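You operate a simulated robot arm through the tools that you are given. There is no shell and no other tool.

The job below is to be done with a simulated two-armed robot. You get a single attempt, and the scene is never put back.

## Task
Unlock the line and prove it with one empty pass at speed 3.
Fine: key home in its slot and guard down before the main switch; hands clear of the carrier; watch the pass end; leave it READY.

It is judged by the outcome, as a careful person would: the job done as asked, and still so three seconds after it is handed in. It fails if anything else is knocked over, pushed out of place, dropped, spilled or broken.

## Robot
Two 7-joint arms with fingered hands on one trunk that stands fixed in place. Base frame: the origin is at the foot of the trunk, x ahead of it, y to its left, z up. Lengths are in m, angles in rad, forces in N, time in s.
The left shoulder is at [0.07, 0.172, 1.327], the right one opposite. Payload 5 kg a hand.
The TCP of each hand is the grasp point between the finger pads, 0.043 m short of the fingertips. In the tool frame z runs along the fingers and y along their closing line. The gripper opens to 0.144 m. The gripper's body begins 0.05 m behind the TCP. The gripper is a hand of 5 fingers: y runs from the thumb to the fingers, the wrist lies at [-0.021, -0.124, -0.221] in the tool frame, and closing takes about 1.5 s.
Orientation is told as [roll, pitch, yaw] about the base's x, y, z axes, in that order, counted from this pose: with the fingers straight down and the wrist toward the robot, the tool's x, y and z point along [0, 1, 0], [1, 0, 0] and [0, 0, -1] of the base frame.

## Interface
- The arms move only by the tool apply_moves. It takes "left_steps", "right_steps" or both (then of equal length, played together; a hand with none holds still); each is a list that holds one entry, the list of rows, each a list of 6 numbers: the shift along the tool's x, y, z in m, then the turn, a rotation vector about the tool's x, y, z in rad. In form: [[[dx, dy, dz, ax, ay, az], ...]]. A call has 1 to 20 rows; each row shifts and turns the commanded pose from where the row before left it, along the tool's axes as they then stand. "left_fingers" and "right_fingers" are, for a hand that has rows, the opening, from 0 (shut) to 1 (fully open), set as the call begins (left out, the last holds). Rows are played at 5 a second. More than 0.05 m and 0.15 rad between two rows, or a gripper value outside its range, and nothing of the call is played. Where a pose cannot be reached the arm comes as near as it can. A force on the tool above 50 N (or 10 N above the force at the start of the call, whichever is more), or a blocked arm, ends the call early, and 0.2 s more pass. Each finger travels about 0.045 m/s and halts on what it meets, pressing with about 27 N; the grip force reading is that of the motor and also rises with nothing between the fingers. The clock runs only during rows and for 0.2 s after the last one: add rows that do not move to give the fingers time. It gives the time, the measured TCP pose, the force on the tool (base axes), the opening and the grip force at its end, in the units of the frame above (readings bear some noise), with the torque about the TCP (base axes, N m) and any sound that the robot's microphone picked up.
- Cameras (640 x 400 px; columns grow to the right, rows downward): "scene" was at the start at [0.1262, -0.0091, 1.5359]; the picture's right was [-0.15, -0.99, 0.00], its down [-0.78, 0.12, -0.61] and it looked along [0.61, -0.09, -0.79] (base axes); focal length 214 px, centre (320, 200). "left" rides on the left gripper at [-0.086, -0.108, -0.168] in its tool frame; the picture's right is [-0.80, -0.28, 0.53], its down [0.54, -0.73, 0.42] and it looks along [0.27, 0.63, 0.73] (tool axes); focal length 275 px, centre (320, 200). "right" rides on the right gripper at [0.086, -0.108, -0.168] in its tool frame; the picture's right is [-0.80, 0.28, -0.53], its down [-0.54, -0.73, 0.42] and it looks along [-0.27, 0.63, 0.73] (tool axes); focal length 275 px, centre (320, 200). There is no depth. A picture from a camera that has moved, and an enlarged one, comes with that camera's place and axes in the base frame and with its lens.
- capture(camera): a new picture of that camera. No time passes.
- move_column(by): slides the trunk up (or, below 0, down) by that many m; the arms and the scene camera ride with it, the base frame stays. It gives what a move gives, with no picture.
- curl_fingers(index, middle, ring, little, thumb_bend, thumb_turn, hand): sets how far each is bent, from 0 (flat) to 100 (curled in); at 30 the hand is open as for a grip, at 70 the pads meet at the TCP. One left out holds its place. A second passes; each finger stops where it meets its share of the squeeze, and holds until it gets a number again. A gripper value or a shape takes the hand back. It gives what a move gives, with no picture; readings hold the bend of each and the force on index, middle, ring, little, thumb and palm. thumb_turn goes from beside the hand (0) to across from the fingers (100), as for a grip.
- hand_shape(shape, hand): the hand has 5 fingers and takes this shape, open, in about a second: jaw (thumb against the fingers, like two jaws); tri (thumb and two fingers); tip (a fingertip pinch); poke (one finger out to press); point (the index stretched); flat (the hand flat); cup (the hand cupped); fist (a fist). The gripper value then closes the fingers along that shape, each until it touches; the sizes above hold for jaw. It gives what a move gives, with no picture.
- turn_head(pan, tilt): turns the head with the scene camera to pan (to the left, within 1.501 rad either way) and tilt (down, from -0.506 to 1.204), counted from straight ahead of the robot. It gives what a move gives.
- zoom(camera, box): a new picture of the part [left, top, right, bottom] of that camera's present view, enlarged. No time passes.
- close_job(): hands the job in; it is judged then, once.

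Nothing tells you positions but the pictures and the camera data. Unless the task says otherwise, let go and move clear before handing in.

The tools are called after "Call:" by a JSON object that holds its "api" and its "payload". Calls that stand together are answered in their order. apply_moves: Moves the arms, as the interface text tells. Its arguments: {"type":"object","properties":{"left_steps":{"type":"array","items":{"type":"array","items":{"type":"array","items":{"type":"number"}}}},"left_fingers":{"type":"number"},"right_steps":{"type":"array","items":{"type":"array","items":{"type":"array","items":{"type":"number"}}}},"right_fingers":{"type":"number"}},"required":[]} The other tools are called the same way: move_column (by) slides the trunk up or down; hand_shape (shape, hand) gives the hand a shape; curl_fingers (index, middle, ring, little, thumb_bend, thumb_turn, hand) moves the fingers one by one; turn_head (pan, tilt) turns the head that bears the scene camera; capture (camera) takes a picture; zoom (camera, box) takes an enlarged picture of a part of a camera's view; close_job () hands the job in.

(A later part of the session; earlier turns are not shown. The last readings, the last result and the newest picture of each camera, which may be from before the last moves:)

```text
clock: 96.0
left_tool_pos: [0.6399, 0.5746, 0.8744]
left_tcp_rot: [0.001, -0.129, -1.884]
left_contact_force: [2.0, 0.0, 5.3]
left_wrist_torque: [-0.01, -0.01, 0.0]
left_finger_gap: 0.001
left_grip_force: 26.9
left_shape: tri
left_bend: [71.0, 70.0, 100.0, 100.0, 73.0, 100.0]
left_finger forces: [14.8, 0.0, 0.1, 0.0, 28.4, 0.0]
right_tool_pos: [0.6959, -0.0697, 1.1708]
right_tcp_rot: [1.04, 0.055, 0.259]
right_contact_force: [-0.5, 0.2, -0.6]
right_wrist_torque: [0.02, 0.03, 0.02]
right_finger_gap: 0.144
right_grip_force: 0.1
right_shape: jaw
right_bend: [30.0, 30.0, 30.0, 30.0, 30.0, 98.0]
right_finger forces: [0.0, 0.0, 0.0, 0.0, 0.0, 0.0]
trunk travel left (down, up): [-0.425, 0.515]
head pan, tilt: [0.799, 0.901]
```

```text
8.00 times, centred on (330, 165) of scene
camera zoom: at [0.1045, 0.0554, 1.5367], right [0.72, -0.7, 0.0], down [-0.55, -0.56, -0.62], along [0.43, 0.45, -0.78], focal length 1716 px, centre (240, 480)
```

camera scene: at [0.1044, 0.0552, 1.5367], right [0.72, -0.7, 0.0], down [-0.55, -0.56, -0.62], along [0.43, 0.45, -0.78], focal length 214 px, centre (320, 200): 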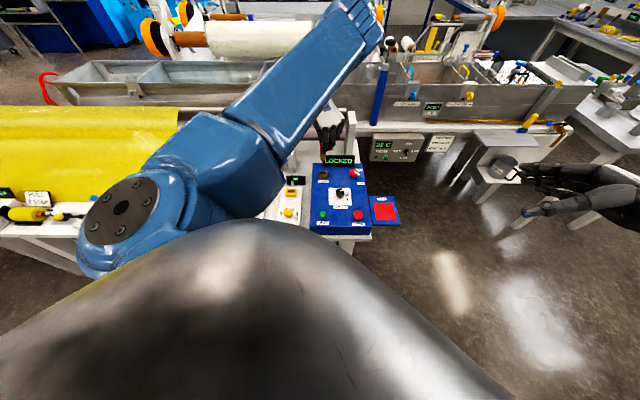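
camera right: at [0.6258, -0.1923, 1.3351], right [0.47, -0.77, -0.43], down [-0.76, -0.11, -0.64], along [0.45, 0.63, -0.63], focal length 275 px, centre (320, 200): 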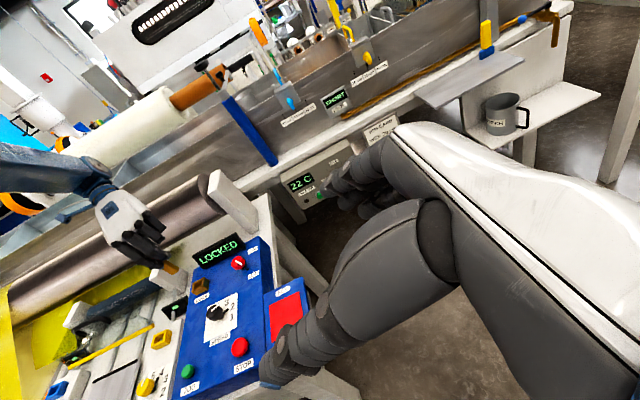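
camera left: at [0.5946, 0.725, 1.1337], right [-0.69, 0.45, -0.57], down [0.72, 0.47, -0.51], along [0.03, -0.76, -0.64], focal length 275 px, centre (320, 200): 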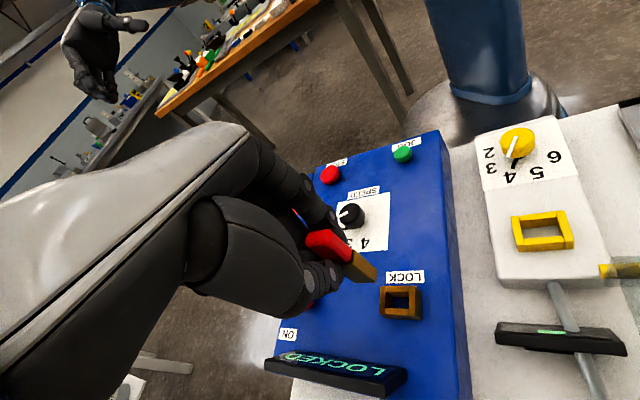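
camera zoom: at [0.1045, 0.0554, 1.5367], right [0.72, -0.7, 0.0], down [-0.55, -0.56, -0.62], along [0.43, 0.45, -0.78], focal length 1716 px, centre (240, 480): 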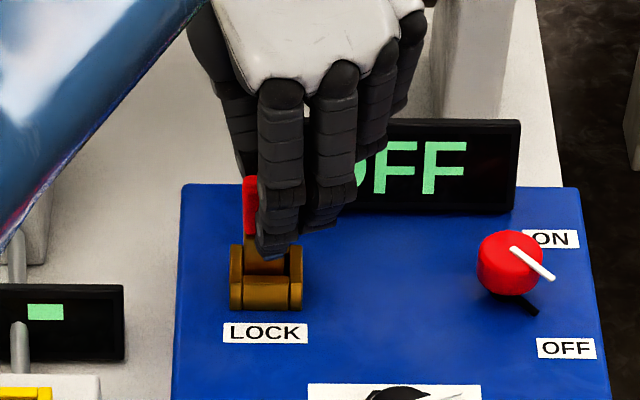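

The display has changed from LOCKED to OFF and the key has reached the bottom (5 N). I'll press lightly once more to make sure it is home, then open the grip gradually.

Call:
{"api": "apply_moves", "payload": {"left_steps": [[[0, -0.0003, 0.002, 0, 0, 0], [0, 0, 0, 0, 0, 0]]]}}

Call:
{"api": "apply_moves", "payload": {"left_steps": [[[0, 0.0004, -0.002, 0, 0, 0], [0, 0, 0, 0, 0, 0], [0, 0, 0, 0, 0, 0]]], "left_fingers": 0.2}}

Call:
{"api": "zoom", "payload": {"camera": "left", "box": [290, 205, 410, 305]}}

Call:
{"api": "zoom", "payload": {"camera": "scene", "box": [310, 140, 350, 190]}}

```text
clock: 96.5
left_tool_pos: [0.6387, 0.574, 0.8749]
left_tcp_rot: [0.003, -0.129, -1.885]
left_contact_force: [3.8, -1.7, 17.5]
left_wrist_torque: [-0.1, 0.01, 0.04]
left_finger_gap: 0.0012
left_grip_force: 26.8
left_shape: tri
left_bend: [71.0, 70.0, 100.0, 100.0, 73.0, 100.0]
left_finger forces: [15.6, 0.0, 0.1, 0.1, 32.5, 0.1]
right_tool_pos: [0.6962, -0.0708, 1.1705]
right_tcp_rot: [1.039, 0.055, 0.257]
right_contact_force: [-0.3, -0.2, -0.1]
right_wrist_torque: [-0.02, 0.03, 0.0]
right_finger_gap: 0.1441
right_grip_force: 0.0
right_shape: jaw
right_bend: [30.0, 30.0, 30.0, 30.0, 30.0, 98.0]
right_finger forces: [0.0, 0.0, 0.0, 0.0, 0.1, 0.0]
trunk travel left (down, up): [-0.425, 0.515]
head pan, tilt: [0.799, 0.901]
```

```text
clock: 97.3
left_tool_pos: [0.638, 0.5753, 0.8751]
left_tcp_rot: [0.001, -0.13, -1.886]
left_contact_force: [0.2, 0.5, -0.1]
left_wrist_torque: [0.03, 0.01, 0.01]
left_finger_gap: 0.0287
left_grip_force: 0.1
left_shape: tri
left_bend: [73.0, 59.0, 99.0, 99.0, 74.0, 100.0]
left_finger forces: [0.1, 0.0, 0.0, 0.0, 0.0, 0.1]
right_tool_pos: [0.6961, -0.0682, 1.1692]
right_tcp_rot: [1.04, 0.055, 0.258]
right_contact_force: [-0.5, -0.6, -0.1]
right_wrist_torque: [-0.01, 0.0, -0.04]
right_finger_gap: 0.1441
right_grip_force: 0.0
right_shape: jaw
right_bend: [30.0, 30.0, 30.0, 30.0, 30.0, 98.0]
right_finger forces: [0.0, 0.1, 0.0, 0.0, 0.0, 0.0]
trunk travel left (down, up): [-0.425, 0.515]
head pan, tilt: [0.799, 0.901]
```

```text
4.00 times, centred on (350, 255) of left
camera zoom: at [0.5956, 0.7243, 1.0271], right [-0.69, 0.45, -0.57], down [0.72, 0.47, -0.51], along [0.03, -0.76, -0.64], focal length 1101 px, centre (200, -20)
```

zoom: 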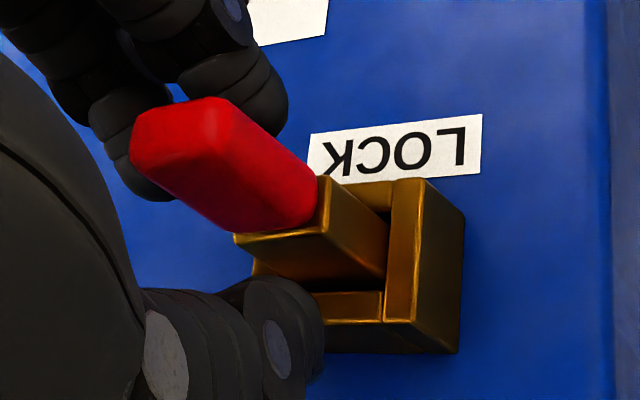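

```text
8.00 times, centred on (330, 165) of scene
camera zoom: at [0.1045, 0.0555, 1.5366], right [0.72, -0.7, 0.0], down [-0.55, -0.56, -0.62], along [0.43, 0.45, -0.78], focal length 1716 px, centre (240, 480)
```

zoom: 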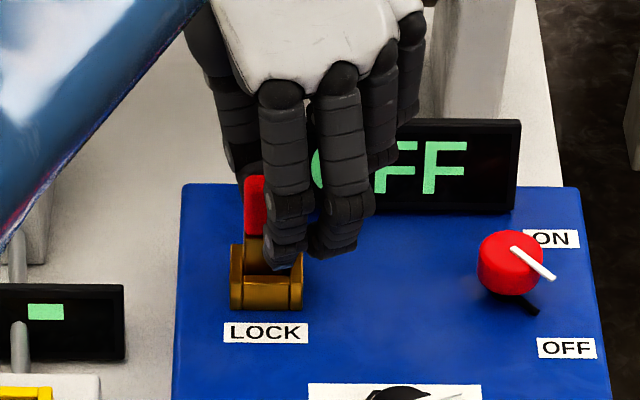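

The key stands in the slot on its own. I'll open a little more and lift straight off.

Call:
{"api": "apply_moves", "payload": {"left_steps": [[[0, 0, 0, 0, 0, 0], [0, 0, 0, 0, 0, 0], [0, 0.0026, -0.02, 0, 0, 0], [0, 0.0052, -0.0397, 0, 0, 0], [0, 0.0052, -0.0397, 0, 0, 0], [0, 0.0052, -0.0397, 0, 0, 0], [0, 0, 0, 0, 0, 0]]], "left_fingers": 0.35}}

Call:
{"api": "capture", "payload": {"camera": "left"}}

Call:
{"api": "zoom", "payload": {"camera": "scene", "box": [280, 120, 420, 240]}}

Call:
{"api": "zoom", "payload": {"camera": "right", "box": [130, 220, 270, 340]}}

```text
clock: 99.0
left_tool_pos: [0.6387, 0.5767, 1.0162]
left_tcp_rot: [0.0, -0.131, -1.885]
left_contact_force: [-0.3, 0.9, -0.3]
left_wrist_torque: [-0.07, 0.0, 0.02]
left_finger_gap: 0.0499
left_grip_force: 0.1
left_shape: tri
left_bend: [74.0, 51.0, 99.0, 99.0, 73.0, 100.0]
left_finger forces: [0.0, 0.0, 0.1, 0.0, 0.0, 0.0]
right_tool_pos: [0.6975, -0.0684, 1.1698]
right_tcp_rot: [1.039, 0.057, 0.259]
right_contact_force: [-0.7, -0.3, 0.0]
right_wrist_torque: [-0.01, -0.01, 0.03]
right_finger_gap: 0.1439
right_grip_force: 0.0
right_shape: jaw
right_bend: [30.0, 30.0, 30.0, 30.0, 30.0, 98.0]
right_finger forces: [0.1, 0.1, 0.0, 0.0, 0.1, 0.0]
trunk travel left (down, up): [-0.425, 0.515]
head pan, tilt: [0.799, 0.901]
```

```text
taken
camera left: at [0.5958, 0.725, 1.1672], right [-0.69, 0.45, -0.57], down [0.72, 0.46, -0.51], along [0.03, -0.76, -0.64], focal length 275 px, centre (320, 200)
```

left: 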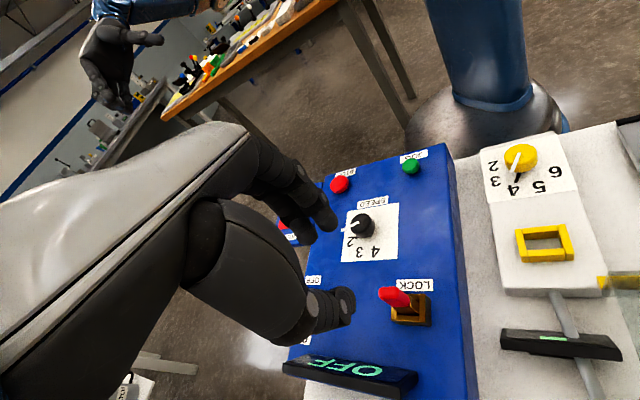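

```text
3.33 times, centred on (350, 180) of scene
camera zoom: at [0.1052, 0.0564, 1.5365], right [0.72, -0.7, 0.0], down [-0.55, -0.56, -0.62], along [0.43, 0.45, -0.78], focal length 715 px, centre (220, 267)
```

zoom: 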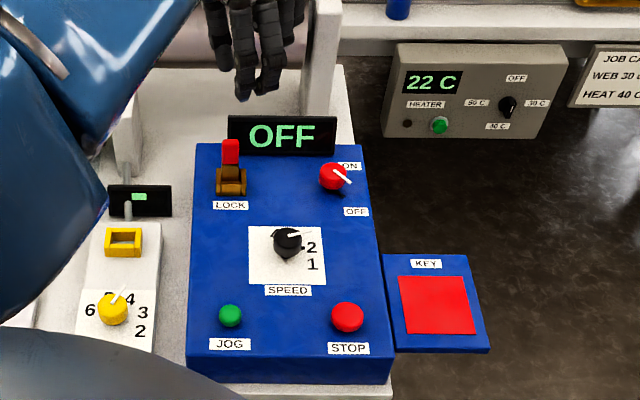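

```text
3.33 times, centred on (200, 280) of right
camera zoom: at [0.6265, -0.1913, 1.3348], right [0.47, -0.77, -0.43], down [-0.76, -0.11, -0.64], along [0.45, 0.63, -0.64], focal length 918 px, centre (720, -67)
```

zoom: 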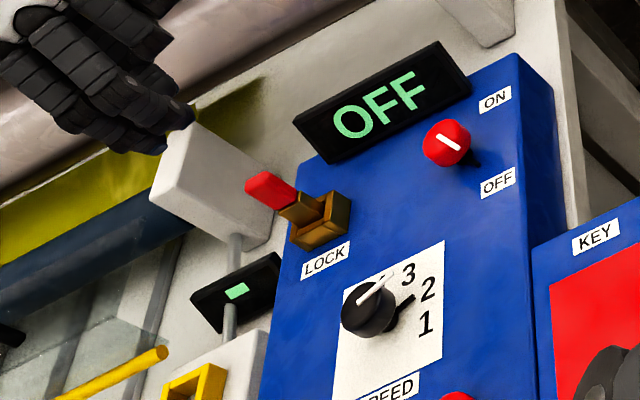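

The key is home, the display reads OFF, and the guard is down. Next is the speed dial (2 to 3), which I plan to turn by pushing its pointer with one finger, so I'll take the poke shape and look at the fingertip.

Call:
{"api": "apply_moves", "payload": {"left_steps": [[[0, 0.0052, -0.0397, 0, 0, 0], [0, 0, 0, 0.065, 0, 0], [0, 0, 0, 0.064, 0, 0], [0, 0, 0, 0, 0, 0]]]}}

Call:
{"api": "hand_shape", "payload": {"hand": "left", "shape": "poke"}}

Call:
{"api": "capture", "payload": {"camera": "left"}}

Call:
{"api": "zoom", "payload": {"camera": "scene", "box": [270, 80, 410, 200]}}

Call:
{"api": "zoom", "payload": {"camera": "right", "box": [80, 170, 270, 340]}}

```text
clock: 100.0
left_tool_pos: [0.6388, 0.5739, 1.0551]
left_tcp_rot: [0.002, 0.0, -1.884]
left_contact_force: [0.3, 0.3, -0.7]
left_wrist_torque: [-0.02, -0.03, -0.02]
left_finger_gap: 0.0501
left_grip_force: 0.1
left_shape: tri
left_bend: [74.0, 51.0, 99.0, 99.0, 73.0, 100.0]
left_finger forces: [0.0, 0.1, 0.0, 0.0, 0.1, 0.0]
right_tool_pos: [0.6974, -0.0687, 1.171]
right_tcp_rot: [1.04, 0.055, 0.258]
right_contact_force: [1.2, 0.2, 0.0]
right_wrist_torque: [0.01, -0.02, -0.02]
right_finger_gap: 0.144
right_grip_force: 0.0
right_shape: jaw
right_bend: [30.0, 30.0, 30.0, 30.0, 30.0, 98.0]
right_finger forces: [0.1, 0.0, 0.0, 0.1, 0.0, 0.0]
trunk travel left (down, up): [-0.425, 0.515]
head pan, tilt: [0.799, 0.901]
```

```text
clock: 100.8
left_tool_pos: [0.6385, 0.5743, 1.0554]
left_tcp_rot: [0.001, 0.0, -1.886]
left_contact_force: [-0.8, -0.3, -0.2]
left_wrist_torque: [-0.01, -0.01, -0.04]
left_finger_gap: 0.0
left_grip_force: 0.0
left_shape: poke
left_bend: [70.0, 70.0, 99.0, 99.0, 100.0, 100.0]
left_finger forces: [0.0, 0.0, 0.0, 0.1, 0.0, 0.1]
right_tool_pos: [0.6972, -0.0699, 1.1694]
right_tcp_rot: [1.04, 0.056, 0.259]
right_contact_force: [0.5, -0.1, 0.5]
right_wrist_torque: [0.0, 0.03, -0.02]
right_finger_gap: 0.1438
right_grip_force: 0.1
right_shape: jaw
right_bend: [30.0, 30.0, 30.0, 30.0, 30.0, 98.0]
right_finger forces: [0.0, 0.0, 0.0, 0.0, 0.0, 0.0]
trunk travel left (down, up): [-0.425, 0.515]
head pan, tilt: [0.799, 0.901]
```

```text
taken
camera left: at [0.5892, 0.7047, 1.2226], right [-0.67, 0.52, -0.54], down [0.74, 0.52, -0.42], along [0.06, -0.68, -0.73], focal length 275 px, centre (320, 200)
```

left: 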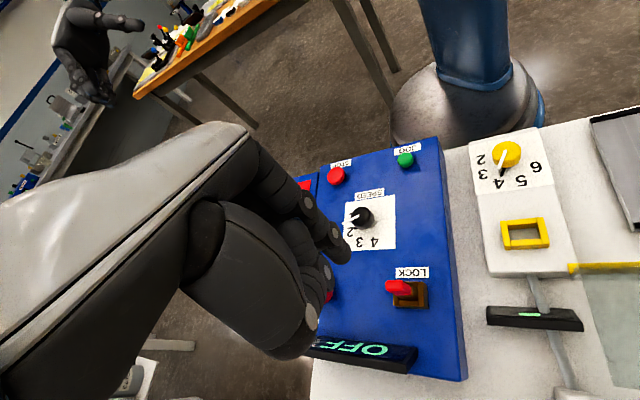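

```text
3.33 times, centred on (340, 140) of scene
camera zoom: at [0.1047, 0.0557, 1.5366], right [0.72, -0.7, 0.0], down [-0.55, -0.56, -0.62], along [0.43, 0.45, -0.78], focal length 715 px, centre (253, 400)
```

zoom: 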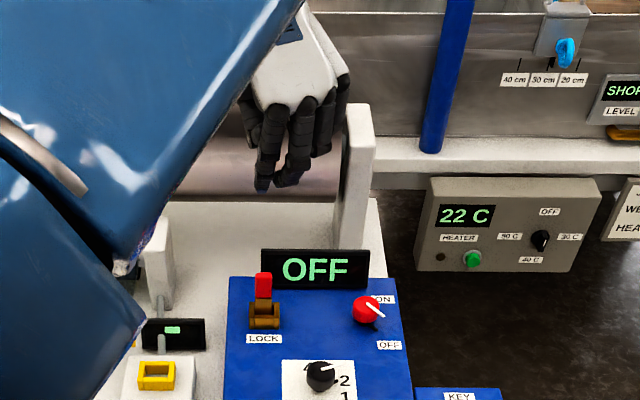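

```text
2.35 times, centred on (175, 255) of right
camera zoom: at [0.6261, -0.1919, 1.3349], right [0.47, -0.77, -0.43], down [-0.76, -0.11, -0.64], along [0.45, 0.63, -0.64], focal length 648 px, centre (661, 71)
```

zoom: 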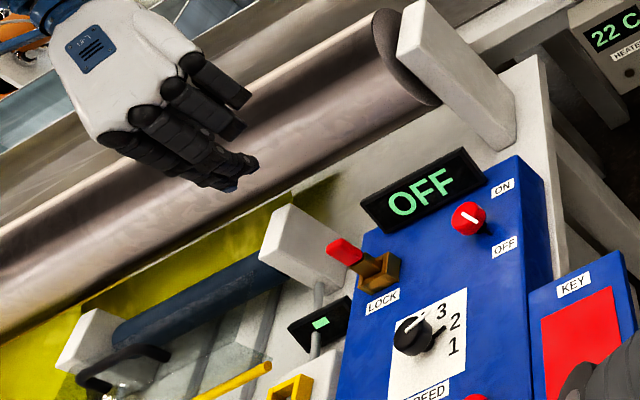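

In the poke shape the index tip sits about 10 mm beside the TCP. I'll curl the middle finger away and move the index to the near side of the dial's pointer, staying above it for now.

Call:
{"api": "curl_fingers", "payload": {"hand": "left", "middle": 100}}

Call:
{"api": "apply_moves", "payload": {"left_steps": [[[0.0086, 0.0434, 0, 0, 0, 0], [0.0086, 0.0434, 0, 0, 0, 0], [0.0086, 0.0434, 0, 0, 0, 0], [0.0086, 0.0434, 0, 0, 0, 0], [0, 0, 0.045, 0, 0, 0], [0, 0, 0.045, 0, 0, 0], [0, 0, 0.04, 0, 0, 0], [0, 0, 0, 0, 0, 0]]]}}

Call:
{"api": "capture", "payload": {"camera": "left"}}

Call:
{"api": "zoom", "payload": {"camera": "scene", "box": [300, 130, 400, 220]}}

Call:
{"api": "zoom", "payload": {"camera": "right", "box": [160, 240, 270, 340]}}

```text
clock: 101.8
left_tool_pos: [0.6392, 0.5755, 1.0538]
left_tcp_rot: [0.002, -0.001, -1.885]
left_contact_force: [-0.1, 0.4, -0.4]
left_wrist_torque: [0.0, 0.03, -0.03]
left_finger_gap: 0.0487
left_grip_force: 0.0
left_shape: fingers
left_bend: [70.0, 100.0, 99.0, 99.0, 100.0, 100.0]
left_finger forces: [0.0, 0.1, 0.0, 0.1, 0.0, 0.0]
right_tool_pos: [0.6971, -0.0693, 1.1703]
right_tcp_rot: [1.042, 0.056, 0.259]
right_contact_force: [-0.3, 0.5, -0.6]
right_wrist_torque: [0.04, 0.01, 0.03]
right_finger_gap: 0.144
right_grip_force: 0.0
right_shape: jaw
right_bend: [30.0, 30.0, 30.0, 30.0, 30.0, 98.0]
right_finger forces: [0.1, 0.0, 0.0, 0.0, 0.1, 0.0]
trunk travel left (down, up): [-0.425, 0.515]
head pan, tilt: [0.799, 0.901]
```

```text
clock: 103.7
left_tool_pos: [0.6217, 0.3997, 0.9256]
left_tcp_rot: [-0.007, -0.002, -1.88]
left_contact_force: [-0.4, -0.1, -0.5]
left_wrist_torque: [0.02, 0.02, -0.02]
left_finger_gap: 0.0486
left_grip_force: 0.1
left_shape: fingers
left_bend: [70.0, 100.0, 99.0, 99.0, 100.0, 100.0]
left_finger forces: [0.1, 0.0, 0.0, 0.1, 0.0, 0.0]
left hand out of reach, approached as far as the arm can: row 7
right_tool_pos: [0.6967, -0.0695, 1.1689]
right_tcp_rot: [1.039, 0.057, 0.259]
right_contact_force: [-0.9, 0.2, -0.1]
right_wrist_torque: [0.02, -0.01, 0.01]
right_finger_gap: 0.1441
right_grip_force: 0.1
right_shape: jaw
right_bend: [30.0, 30.0, 30.0, 30.0, 30.0, 98.0]
right_finger forces: [0.0, 0.0, 0.1, 0.0, 0.0, 0.0]
trunk travel left (down, up): [-0.425, 0.515]
head pan, tilt: [0.799, 0.901]
```

```text
taken
camera left: at [0.5726, 0.529, 1.0937], right [-0.68, 0.51, -0.53], down [0.74, 0.53, -0.43], along [0.06, -0.68, -0.73], focal length 275 px, centre (320, 200)
```

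left: 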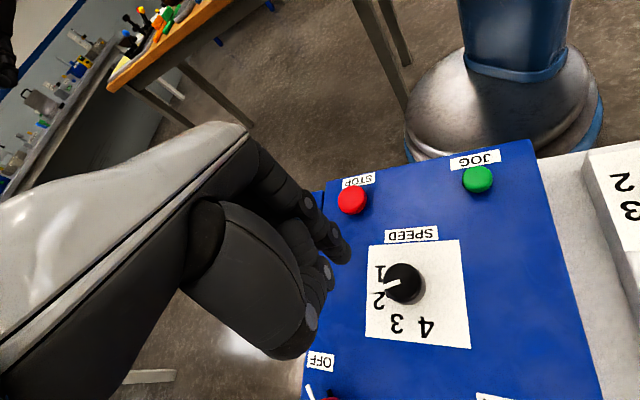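

```text
4.44 times, centred on (350, 175) of scene
camera zoom: at [0.1043, 0.056, 1.5366], right [0.72, -0.7, 0.0], down [-0.55, -0.56, -0.62], along [0.43, 0.45, -0.78], focal length 953 px, centre (187, 311)
```

zoom: 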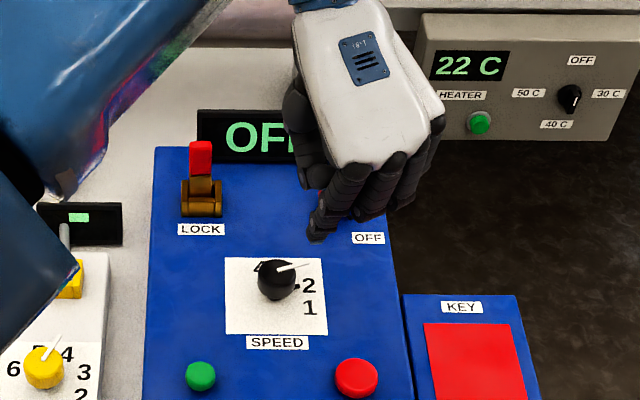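

```text
4.00 times, centred on (215, 290) of right
camera zoom: at [0.6258, -0.1916, 1.3352], right [0.47, -0.77, -0.43], down [-0.76, -0.11, -0.64], along [0.45, 0.63, -0.64], focal length 1101 px, centre (740, -160)
```

zoom: 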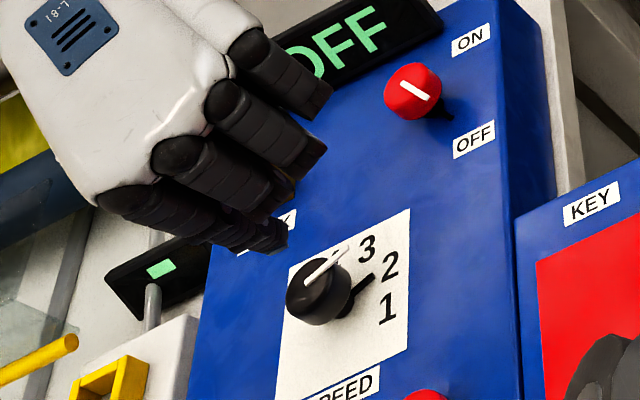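

The arm can't get lower here in this twisted posture. I'll rise, unwind the wrist step by step and watch what the elbow does.

Call:
{"api": "apply_moves", "payload": {"left_steps": [[[0, 0, -0.045, 0, 0, 0], [0, 0, -0.045, 0, 0, 0], [0, 0, -0.045, 0, 0, 0], [0, -0.03, -0.03, 0, 0, -0.145], [0, -0.03, -0.03, 0, 0, -0.145], [0, -0.03, 0, 0, 0, -0.145], [0, -0.03, 0, 0, 0, -0.145], [0, 0, 0, 0, 0, -0.145], [0, 0, 0, 0, 0, -0.145], [0, 0, 0, 0, 0, 0]]]}}

Call:
{"api": "capture", "payload": {"camera": "scene"}}

Call:
{"api": "capture", "payload": {"camera": "right"}}

```text
clock: 105.8
left_tool_pos: [0.6317, 0.5176, 1.1205]
left_tcp_rot: [0.001, -0.002, -1.012]
left_contact_force: [-0.4, 0.2, 0.7]
left_wrist_torque: [0.03, 0.0, -0.01]
left_finger_gap: 0.0488
left_grip_force: 0.0
left_shape: fingers
left_bend: [70.0, 100.0, 99.0, 99.0, 100.0, 100.0]
left_finger forces: [0.0, 0.1, 0.1, 0.0, 0.0, 0.1]
right_tool_pos: [0.6967, -0.0677, 1.1698]
right_tcp_rot: [1.037, 0.056, 0.258]
right_contact_force: [-0.7, 0.3, -0.4]
right_wrist_torque: [-0.02, 0.03, -0.02]
right_finger_gap: 0.144
right_grip_force: 0.1
right_shape: jaw
right_bend: [30.0, 30.0, 30.0, 30.0, 30.0, 98.0]
right_finger forces: [0.0, 0.0, 0.1, 0.1, 0.1, 0.1]
trunk travel left (down, up): [-0.425, 0.515]
head pan, tilt: [0.799, 0.901]
```

```text
taken
camera scene: at [0.1047, 0.0568, 1.5366], right [0.72, -0.7, 0.0], down [-0.55, -0.56, -0.62], along [0.43, 0.45, -0.78], focal length 214 px, centre (320, 200)
```

scene: 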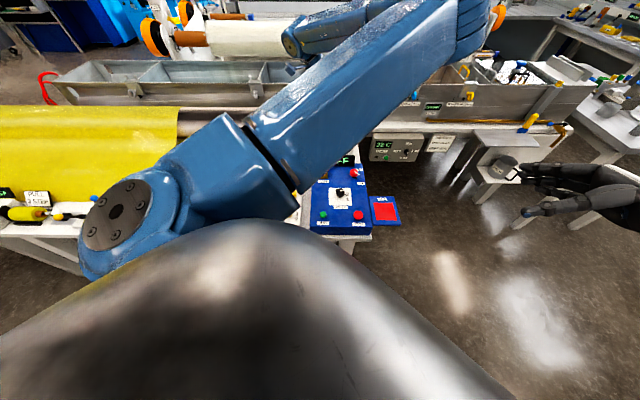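

```text
taken
camera right: at [0.6262, -0.1907, 1.3351], right [0.47, -0.77, -0.43], down [-0.76, -0.11, -0.64], along [0.45, 0.63, -0.64], focal length 275 px, centre (320, 200)
```

right: 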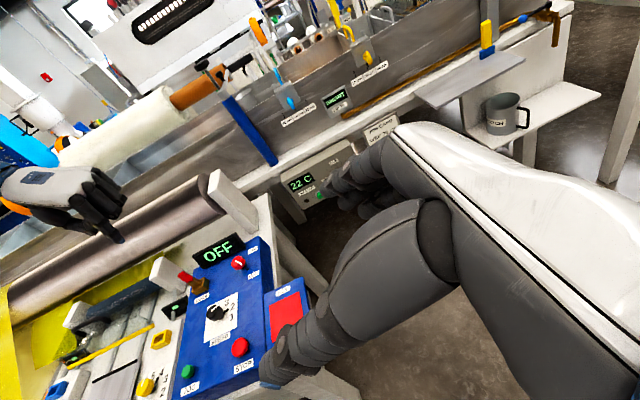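

The left elbow is now up on the right, which is a different branch but free of collisions. I'll test whether it can get down to the dial with this wrist angle, stopping above the knob.

Call:
{"api": "apply_moves", "payload": {"left_steps": [[[-0.023, 0.0289, 0, 0, 0, 0], [-0.023, 0.0289, 0, 0, 0, 0], [-0.023, 0.0289, 0, 0, 0, 0], [0, 0, 0.044, 0, 0, 0], [0, 0, 0.044, 0, 0, 0], [0, 0, 0.044, 0, 0, 0], [0, 0, 0.044, 0, 0, 0], [0, 0, 0.044, 0, 0, 0], [0, 0, 0, 0, 0, 0]]]}}

Call:
{"api": "capture", "payload": {"camera": "left"}}

Call:
{"api": "capture", "payload": {"camera": "scene"}}

Call:
{"api": "zoom", "payload": {"camera": "right", "box": [100, 200, 300, 360]}}

```text
clock: 107.8
left_tool_pos: [0.6177, 0.407, 0.9013]
left_tcp_rot: [0.002, -0.002, -1.015]
left_contact_force: [-1.0, 0.3, -0.7]
left_wrist_torque: [0.0, 0.0, -0.02]
left_finger_gap: 0.0488
left_grip_force: 0.2
left_shape: fingers
left_bend: [70.0, 100.0, 99.0, 99.0, 100.0, 100.0]
left_finger forces: [0.0, 0.1, 0.0, 0.0, 0.0, 0.0]
right_tool_pos: [0.6958, -0.0694, 1.1705]
right_tcp_rot: [1.04, 0.056, 0.258]
right_contact_force: [-0.3, 0.1, -0.8]
right_wrist_torque: [0.0, 0.01, -0.04]
right_finger_gap: 0.1438
right_grip_force: 0.1
right_shape: jaw
right_bend: [30.0, 30.0, 30.0, 30.0, 30.0, 98.0]
right_finger forces: [0.1, 0.0, 0.0, 0.0, 0.1, 0.0]
trunk travel left (down, up): [-0.425, 0.515]
head pan, tilt: [0.799, 0.901]
```

```text
taken
camera left: at [0.4873, 0.4538, 1.0679], right [-0.82, -0.18, -0.54], down [0.08, 0.9, -0.42], along [0.56, -0.39, -0.73], focal length 275 px, centre (320, 200)
```

left: 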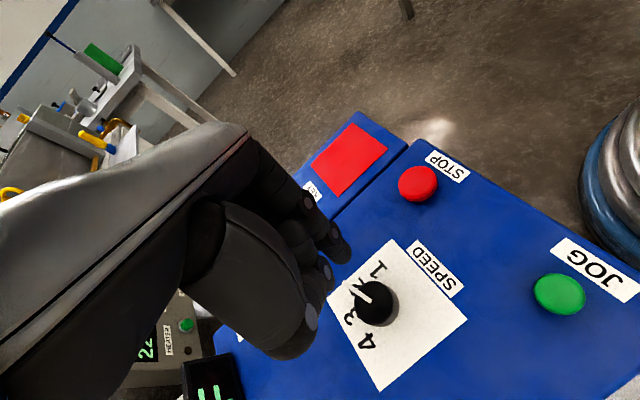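

```text
taken
camera scene: at [0.1042, 0.0551, 1.5367], right [0.72, -0.7, 0.0], down [-0.55, -0.56, -0.62], along [0.43, 0.45, -0.78], focal length 214 px, centre (320, 200)
```

scene: 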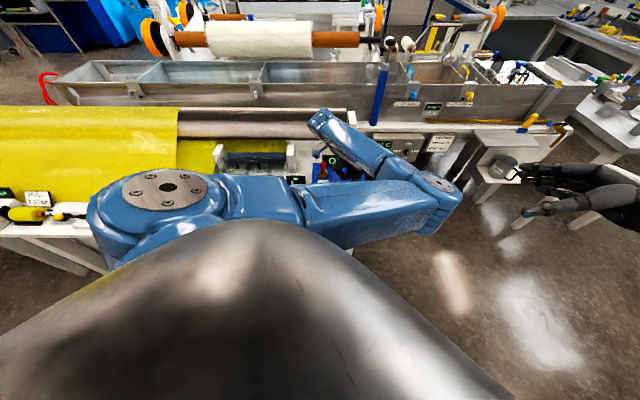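

```text
2.50 times, centred on (200, 280) of right
camera zoom: at [0.6256, -0.1925, 1.3351], right [0.47, -0.77, -0.43], down [-0.76, -0.11, -0.64], along [0.45, 0.63, -0.63], focal length 688 px, centre (620, 0)
```

zoom: 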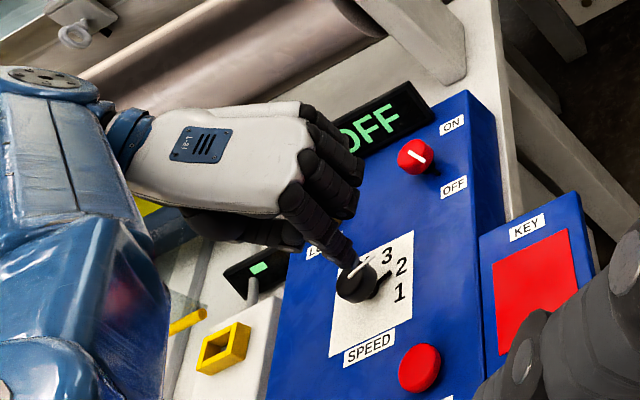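

It reaches. I'll move the right hand a bit further away from the left elbow, then zoom in to line up the fingertip with the pointer.

Call:
{"api": "apply_moves", "payload": {"right_steps": [[[-0.0188, -0.0095, -0.031, 0, 0, 0], [-0.0188, -0.0095, -0.031, 0, 0, 0], [-0.0188, -0.0095, -0.031, 0, 0, 0], [0, 0, 0, 0, 0, 0]]]}}

Call:
{"api": "zoom", "payload": {"camera": "left", "box": [290, 210, 430, 340]}}

Call:
{"api": "zoom", "payload": {"camera": "right", "box": [150, 220, 270, 320]}}

Call:
{"api": "zoom", "payload": {"camera": "scene", "box": [300, 140, 400, 230]}}

```text
clock: 108.8
left_tool_pos: [0.6181, 0.4078, 0.9016]
left_tcp_rot: [-0.001, -0.002, -1.013]
left_contact_force: [0.5, 0.3, -0.6]
left_wrist_torque: [0.0, 0.02, 0.0]
left_finger_gap: 0.0487
left_grip_force: 0.0
left_shape: fingers
left_bend: [70.0, 100.0, 99.0, 99.0, 100.0, 100.0]
left_finger forces: [0.0, 0.0, 0.0, 0.2, 0.1, 0.0]
right_tool_pos: [0.6982, -0.1806, 1.1704]
right_tcp_rot: [1.04, 0.056, 0.259]
right_contact_force: [0.1, -1.6, -0.9]
right_wrist_torque: [-0.03, 0.0, -0.08]
right_finger_gap: 0.1438
right_grip_force: 0.0
right_shape: jaw
right_bend: [30.0, 30.0, 30.0, 30.0, 30.0, 98.0]
right_finger forces: [0.0, 0.1, 0.0, 0.0, 0.0, 0.1]
trunk travel left (down, up): [-0.425, 0.515]
head pan, tilt: [0.799, 0.901]
```

```text
3.08 times, centred on (360, 275) of left
camera zoom: at [0.4876, 0.4547, 1.0675], right [-0.83, -0.18, -0.53], down [0.08, 0.9, -0.42], along [0.56, -0.39, -0.73], focal length 847 px, centre (197, -31)
```

zoom: 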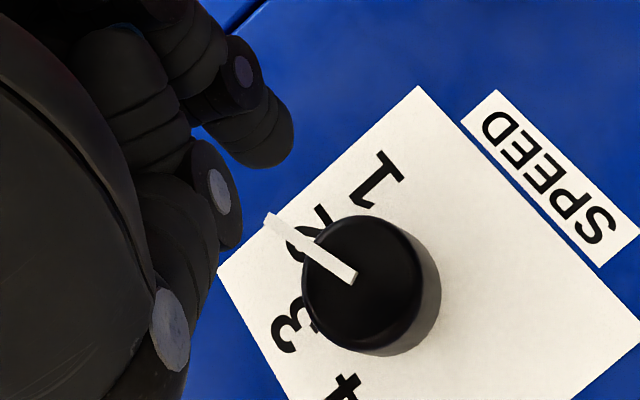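

```text
4.00 times, centred on (210, 270) of right
camera zoom: at [0.6269, -0.3038, 1.3351], right [0.47, -0.77, -0.43], down [-0.76, -0.11, -0.64], along [0.45, 0.63, -0.64], focal length 1101 px, centre (760, -80)
```

zoom: 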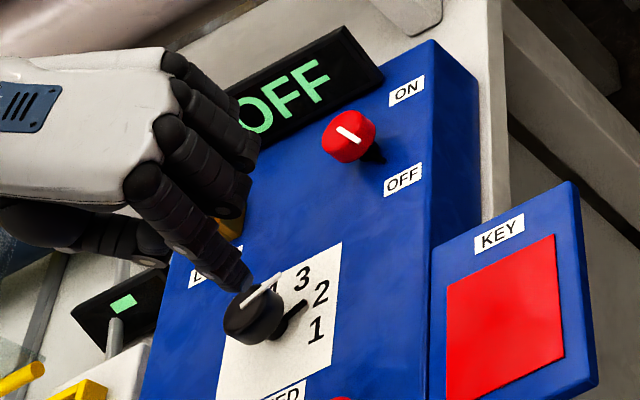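

```text
4.44 times, centred on (350, 185) of scene
camera zoom: at [0.1049, 0.0563, 1.5366], right [0.72, -0.7, 0.0], down [-0.55, -0.56, -0.62], along [0.43, 0.45, -0.78], focal length 953 px, centre (187, 267)
```

zoom: 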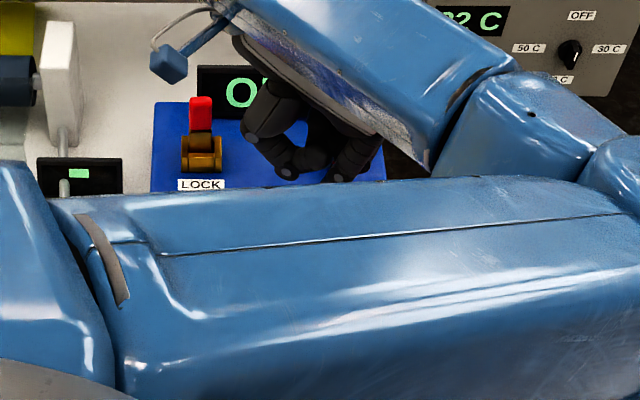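

The index tip is on the "1" side of the pointer, where I want it. I'll lower it beside the knob and take up contact.

Call:
{"api": "apply_moves", "payload": {"left_steps": [[[0, 0, 0.02, 0, 0, 0], [0, 0, 0.02, 0, 0, 0], [0, 0, 0, 0, 0, 0]]]}}

Call:
{"api": "zoom", "payload": {"camera": "left", "box": [290, 210, 430, 340]}}

Call:
{"api": "zoom", "payload": {"camera": "right", "box": [170, 240, 250, 310]}}

```text
clock: 109.7
left_tool_pos: [0.6181, 0.4065, 0.8618]
left_tcp_rot: [0.002, -0.001, -1.014]
left_contact_force: [-0.4, -0.1, -0.1]
left_wrist_torque: [0.03, 0.0, 0.02]
left_finger_gap: 0.0483
left_grip_force: 0.1
left_shape: fingers
left_bend: [70.0, 100.0, 99.0, 99.0, 100.0, 100.0]
left_finger forces: [0.0, 0.0, 0.0, 0.0, 0.0, 0.0]
right_tool_pos: [0.6959, -0.1822, 1.1705]
right_tcp_rot: [1.04, 0.055, 0.258]
right_contact_force: [0.7, 0.1, -0.4]
right_wrist_torque: [0.03, 0.03, 0.0]
right_finger_gap: 0.1438
right_grip_force: 0.0
right_shape: jaw
right_bend: [30.0, 30.0, 30.0, 30.0, 30.0, 98.0]
right_finger forces: [0.1, 0.0, 0.0, 0.1, 0.0, 0.0]
trunk travel left (down, up): [-0.425, 0.515]
head pan, tilt: [0.799, 0.901]
```

```text
3.08 times, centred on (360, 275) of left
camera zoom: at [0.4878, 0.4532, 1.0279], right [-0.83, -0.18, -0.54], down [0.08, 0.9, -0.42], along [0.56, -0.39, -0.73], focal length 847 px, centre (197, -31)
```

zoom: 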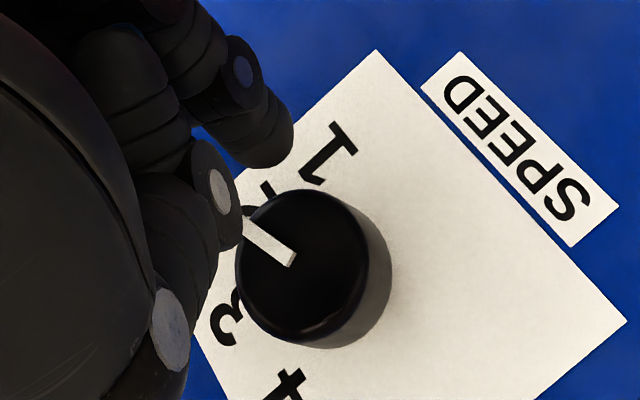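

```text
5.71 times, centred on (210, 275) of right
camera zoom: at [0.6266, -0.3044, 1.335], right [0.47, -0.77, -0.43], down [-0.76, -0.11, -0.64], along [0.45, 0.63, -0.63], focal length 1573 px, centre (949, -229)
```

zoom: 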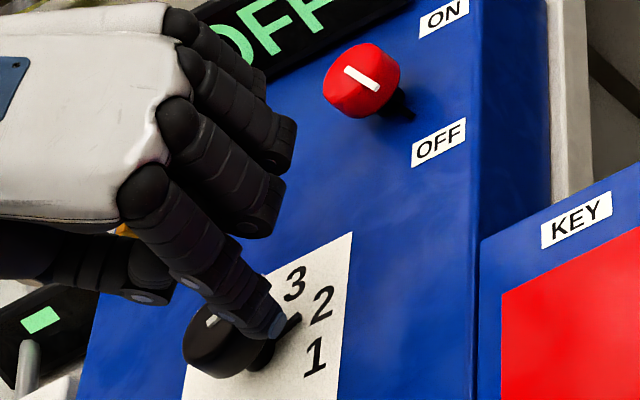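

Call:
{"api": "apply_moves", "payload": {"left_steps": [[[0, 0, 0.005, 0, 0, 0], [0.0042, -0.0002, 0, 0, 0, 0], [0.0042, -0.0003, 0, 0, 0, 0], [0, 0, 0, 0, 0, 0]]]}}

Call:
{"api": "zoom", "payload": {"camera": "left", "box": [290, 210, 430, 340]}}

Call:
{"api": "zoom", "payload": {"camera": "right", "box": [170, 240, 250, 310]}}

```text
clock: 110.7
left_tool_pos: [0.6263, 0.4114, 0.8551]
left_tcp_rot: [0.0, 0.0, -1.014]
left_contact_force: [0.5, -0.1, 0.1]
left_wrist_torque: [-0.01, 0.0, 0.02]
left_finger_gap: 0.0485
left_grip_force: 0.1
left_shape: fingers
left_bend: [70.0, 100.0, 99.0, 99.0, 100.0, 100.0]
left_finger forces: [0.1, 0.0, 0.1, 0.0, 0.0, 0.0]
right_tool_pos: [0.6972, -0.1814, 1.1705]
right_tcp_rot: [1.041, 0.054, 0.258]
right_contact_force: [0.6, 0.7, -0.8]
right_wrist_torque: [0.01, 0.0, 0.01]
right_finger_gap: 0.1442
right_grip_force: 0.0
right_shape: jaw
right_bend: [30.0, 30.0, 30.0, 30.0, 30.0, 98.0]
right_finger forces: [0.1, 0.0, 0.0, 0.0, 0.1, 0.1]
trunk travel left (down, up): [-0.425, 0.515]
head pan, tilt: [0.799, 0.901]
```

```text
3.08 times, centred on (360, 275) of left
camera zoom: at [0.4951, 0.4586, 1.0231], right [-0.83, -0.18, -0.54], down [0.08, 0.9, -0.42], along [0.56, -0.39, -0.73], focal length 847 px, centre (197, -31)
```

zoom: 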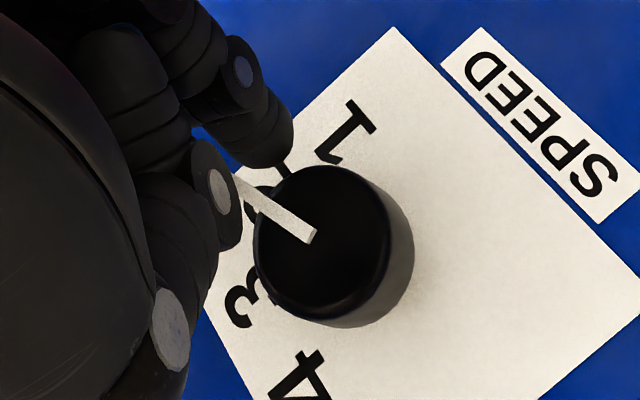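

```text
5.71 times, centred on (210, 275) of right
camera zoom: at [0.6267, -0.3041, 1.335], right [0.47, -0.77, -0.43], down [-0.76, -0.11, -0.64], along [0.45, 0.63, -0.64], focal length 1573 px, centre (949, -229)
```

zoom: 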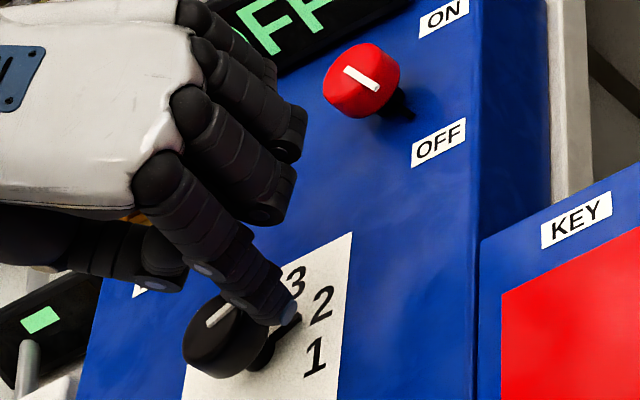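

Call:
{"api": "apply_moves", "payload": {"left_steps": [[[0.0042, -0.0015, 0, 0, 0, 0], [0.0042, -0.0015, 0, 0, 0, 0], [0, 0, 0, 0, 0, 0]]]}}

Call:
{"api": "zoom", "payload": {"camera": "left", "box": [290, 210, 430, 340]}}

Call:
{"api": "zoom", "payload": {"camera": "right", "box": [170, 240, 250, 310]}}

```text
clock: 111.5
left_tool_pos: [0.6313, 0.4185, 0.8556]
left_tcp_rot: [0.0, -0.003, -1.013]
left_contact_force: [-0.4, 0.3, -0.2]
left_wrist_torque: [0.01, -0.02, -0.03]
left_finger_gap: 0.0487
left_grip_force: 0.2
left_shape: fingers
left_bend: [70.0, 100.0, 99.0, 99.0, 100.0, 100.0]
left_finger forces: [0.0, 0.0, 0.0, 0.0, 0.1, 0.0]
right_tool_pos: [0.6973, -0.182, 1.1704]
right_tcp_rot: [1.041, 0.056, 0.258]
right_contact_force: [-0.2, 0.3, -0.4]
right_wrist_torque: [-0.02, 0.0, 0.0]
right_finger_gap: 0.1443
right_grip_force: 0.1
right_shape: jaw
right_bend: [30.0, 30.0, 30.0, 30.0, 30.0, 98.0]
right_finger forces: [0.0, 0.0, 0.0, 0.0, 0.0, 0.1]
trunk travel left (down, up): [-0.425, 0.515]
head pan, tilt: [0.799, 0.901]
```

```text
3.08 times, centred on (360, 275) of left
camera zoom: at [0.5007, 0.4651, 1.0235], right [-0.83, -0.18, -0.54], down [0.08, 0.9, -0.42], along [0.56, -0.39, -0.73], focal length 847 px, centre (197, -31)
```

zoom: 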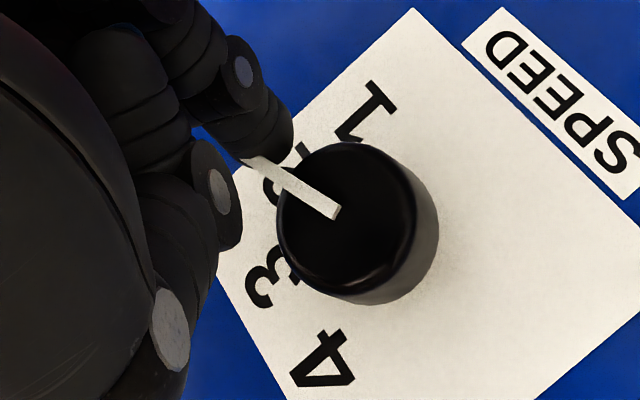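

```text
5.71 times, centred on (210, 275) of right
camera zoom: at [0.6267, -0.3041, 1.3349], right [0.47, -0.77, -0.43], down [-0.76, -0.11, -0.64], along [0.45, 0.63, -0.64], focal length 1573 px, centre (949, -229)
```

zoom: 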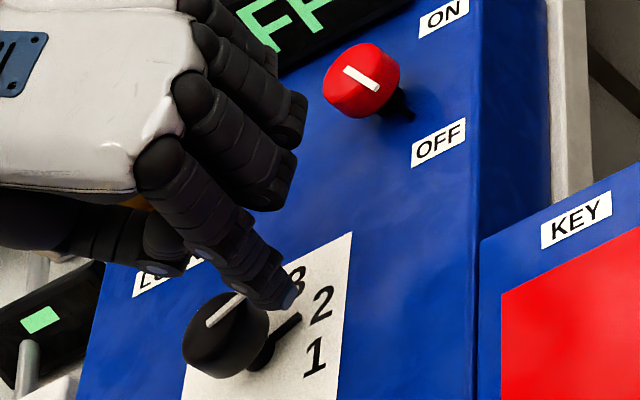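

Call:
{"api": "apply_moves", "payload": {"left_steps": [[[0.0033, -0.0023, 0, 0, 0, 0], [0.0033, -0.0023, 0, 0, 0, 0], [0, 0, 0, 0, 0, 0]]]}}

Call:
{"api": "zoom", "payload": {"camera": "left", "box": [290, 210, 430, 340]}}

Call:
{"api": "zoom", "payload": {"camera": "right", "box": [170, 240, 250, 310]}}

```text
clock: 112.2
left_tool_pos: [0.6354, 0.4259, 0.8554]
left_tcp_rot: [0.001, -0.001, -1.014]
left_contact_force: [0.4, 0.1, 0.9]
left_wrist_torque: [0.04, 0.0, -0.03]
left_finger_gap: 0.0487
left_grip_force: 0.1
left_shape: fingers
left_bend: [70.0, 100.0, 99.0, 99.0, 100.0, 100.0]
left_finger forces: [0.0, 0.0, 0.0, 0.0, 0.0, 0.1]
right_tool_pos: [0.6974, -0.1823, 1.17]
right_tcp_rot: [1.04, 0.056, 0.257]
right_contact_force: [-0.4, 0.4, 0.1]
right_wrist_torque: [0.0, 0.02, 0.02]
right_finger_gap: 0.1438
right_grip_force: 0.0
right_shape: jaw
right_bend: [30.0, 30.0, 30.0, 30.0, 30.0, 98.0]
right_finger forces: [0.1, 0.0, 0.1, 0.0, 0.0, 0.0]
trunk travel left (down, up): [-0.425, 0.515]
head pan, tilt: [0.799, 0.901]
```

```text
3.08 times, centred on (360, 275) of left
camera zoom: at [0.5041, 0.4726, 1.0235], right [-0.83, -0.18, -0.54], down [0.08, 0.9, -0.42], along [0.56, -0.39, -0.73], focal length 847 px, centre (197, -31)
```

zoom: 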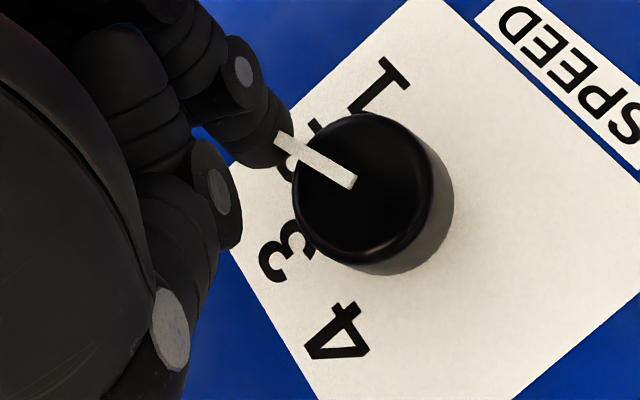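

```text
5.71 times, centred on (210, 275) of right
camera zoom: at [0.6268, -0.3041, 1.3349], right [0.47, -0.77, -0.43], down [-0.76, -0.11, -0.64], along [0.45, 0.63, -0.64], focal length 1573 px, centre (949, -229)
```

zoom: 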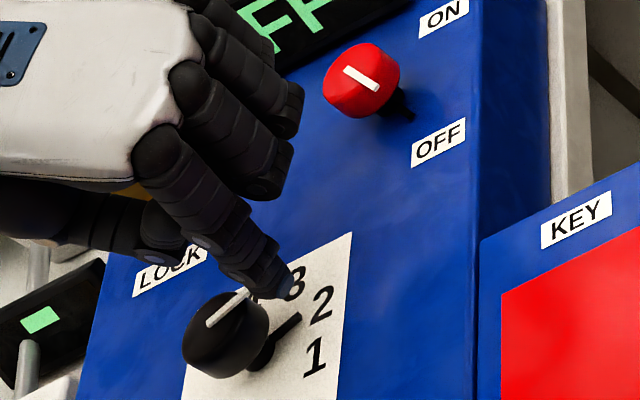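

The pointer reaches only 7 mm past the knob, so the finger slid by outside it without moving it. I'll grip the knob itself with three fingers and twist instead, so I'm rising and switching to the tri shape above the dial.

Call:
{"api": "apply_moves", "payload": {"left_steps": [[[0, 0.006, -0.02, 0, 0, 0], [0, 0, -0.04, 0, 0, 0], [0, 0, -0.04, 0, 0, 0], [-0.0335, -0.02, 0, 0, 0, 0], [0, -0.013, 0, 0, 0, 0], [0, 0, 0, 0, 0, 0]]]}}

Call:
{"api": "hand_shape", "payload": {"hand": "left", "shape": "tri"}}

Call:
{"api": "apply_moves", "payload": {"left_steps": [[[0, 0, 0, 0, 0, -0.13], [0, 0, 0, 0, 0, -0.13], [0, 0, 0, 0, 0, -0.13], [0, 0, 0, 0, 0, -0.13], [0, 0, 0, 0, 0, 0]]], "left_fingers": 0.6}}

Call:
{"api": "capture", "payload": {"camera": "left"}}

Call:
{"api": "capture", "payload": {"camera": "scene"}}

Call:
{"api": "zoom", "payload": {"camera": "right", "box": [120, 200, 280, 330]}}

```text
clock: 113.7
left_tool_pos: [0.5919, 0.4312, 0.9568]
left_tcp_rot: [0.0, -0.001, -1.015]
left_contact_force: [1.0, 0.0, -0.2]
left_wrist_torque: [0.04, 0.03, 0.03]
left_finger_gap: 0.0486
left_grip_force: 0.0
left_shape: fingers
left_bend: [70.0, 100.0, 99.0, 99.0, 100.0, 100.0]
left_finger forces: [0.0, 0.1, 0.0, 0.0, 0.0, 0.0]
right_tool_pos: [0.6978, -0.181, 1.1705]
right_tcp_rot: [1.039, 0.057, 0.259]
right_contact_force: [-1.0, -0.6, -0.5]
right_wrist_torque: [-0.02, -0.01, 0.0]
right_finger_gap: 0.144
right_grip_force: 0.1
right_shape: jaw
right_bend: [30.0, 30.0, 30.0, 30.0, 30.0, 98.0]
right_finger forces: [0.1, 0.0, 0.0, 0.0, 0.0, 0.0]
trunk travel left (down, up): [-0.425, 0.515]
head pan, tilt: [0.799, 0.901]
```

```text
clock: 114.5
left_tool_pos: [0.5917, 0.4315, 0.9557]
left_tcp_rot: [-0.001, -0.002, -1.014]
left_contact_force: [0.5, 0.6, 0.2]
left_wrist_torque: [0.02, 0.02, 0.0]
left_finger_gap: 0.1438
left_grip_force: 0.1
left_shape: tri
left_bend: [30.0, 30.0, 99.0, 99.0, 30.0, 98.0]
left_finger forces: [0.0, 0.1, 0.1, 0.0, 0.1, 0.0]
right_tool_pos: [0.6978, -0.181, 1.1706]
right_tcp_rot: [1.04, 0.055, 0.258]
right_contact_force: [0.1, -0.3, 0.1]
right_wrist_torque: [-0.02, -0.01, 0.02]
right_finger_gap: 0.1443
right_grip_force: 0.0
right_shape: jaw
right_bend: [30.0, 30.0, 30.0, 30.0, 30.0, 98.0]
right_finger forces: [0.0, 0.0, 0.0, 0.0, 0.1, 0.0]
trunk travel left (down, up): [-0.425, 0.515]
head pan, tilt: [0.799, 0.901]
```

```text
clock: 115.8
left_tool_pos: [0.5942, 0.433, 0.9558]
left_tcp_rot: [-0.003, -0.002, -0.493]
left_contact_force: [-0.3, 1.2, -0.6]
left_wrist_torque: [-0.02, 0.02, 0.0]
left_finger_gap: 0.087
left_grip_force: 0.0
left_shape: tri
left_bend: [74.0, 41.0, 99.0, 99.0, 65.0, 100.0]
left_finger forces: [0.0, 0.0, 0.0, 0.0, 0.0, 0.0]
right_tool_pos: [0.6972, -0.1805, 1.1699]
right_tcp_rot: [1.04, 0.055, 0.258]
right_contact_force: [0.2, 0.1, 1.5]
right_wrist_torque: [-0.02, -0.01, 0.0]
right_finger_gap: 0.1439
right_grip_force: 0.1
right_shape: jaw
right_bend: [30.0, 30.0, 30.0, 30.0, 30.0, 98.0]
right_finger forces: [0.1, 0.0, 0.0, 0.0, 0.0, 0.0]
trunk travel left (down, up): [-0.425, 0.515]
head pan, tilt: [0.799, 0.901]
```

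```text
taken
camera left: at [0.4552, 0.4073, 1.1236], right [-0.63, -0.57, -0.53], down [-0.38, 0.82, -0.42], along [0.68, -0.06, -0.73], focal length 275 px, centre (320, 200)
```

left: 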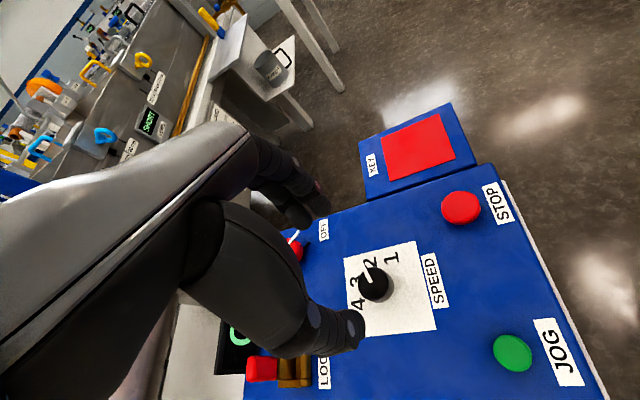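

```text
taken
camera scene: at [0.1052, 0.056, 1.5365], right [0.72, -0.7, 0.0], down [-0.55, -0.56, -0.62], along [0.43, 0.45, -0.78], focal length 214 px, centre (320, 200)
```

scene: 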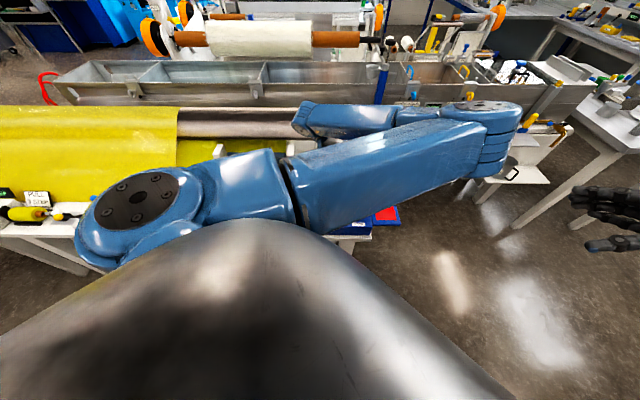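

```text
3.08 times, centred on (200, 265) of right
camera zoom: at [0.6271, -0.3037, 1.3348], right [0.47, -0.77, -0.43], down [-0.76, -0.11, -0.64], along [0.45, 0.63, -0.64], focal length 847 px, centre (689, 0)
```

zoom: 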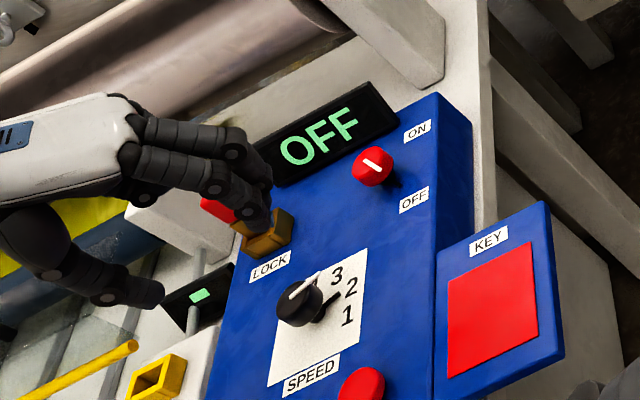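

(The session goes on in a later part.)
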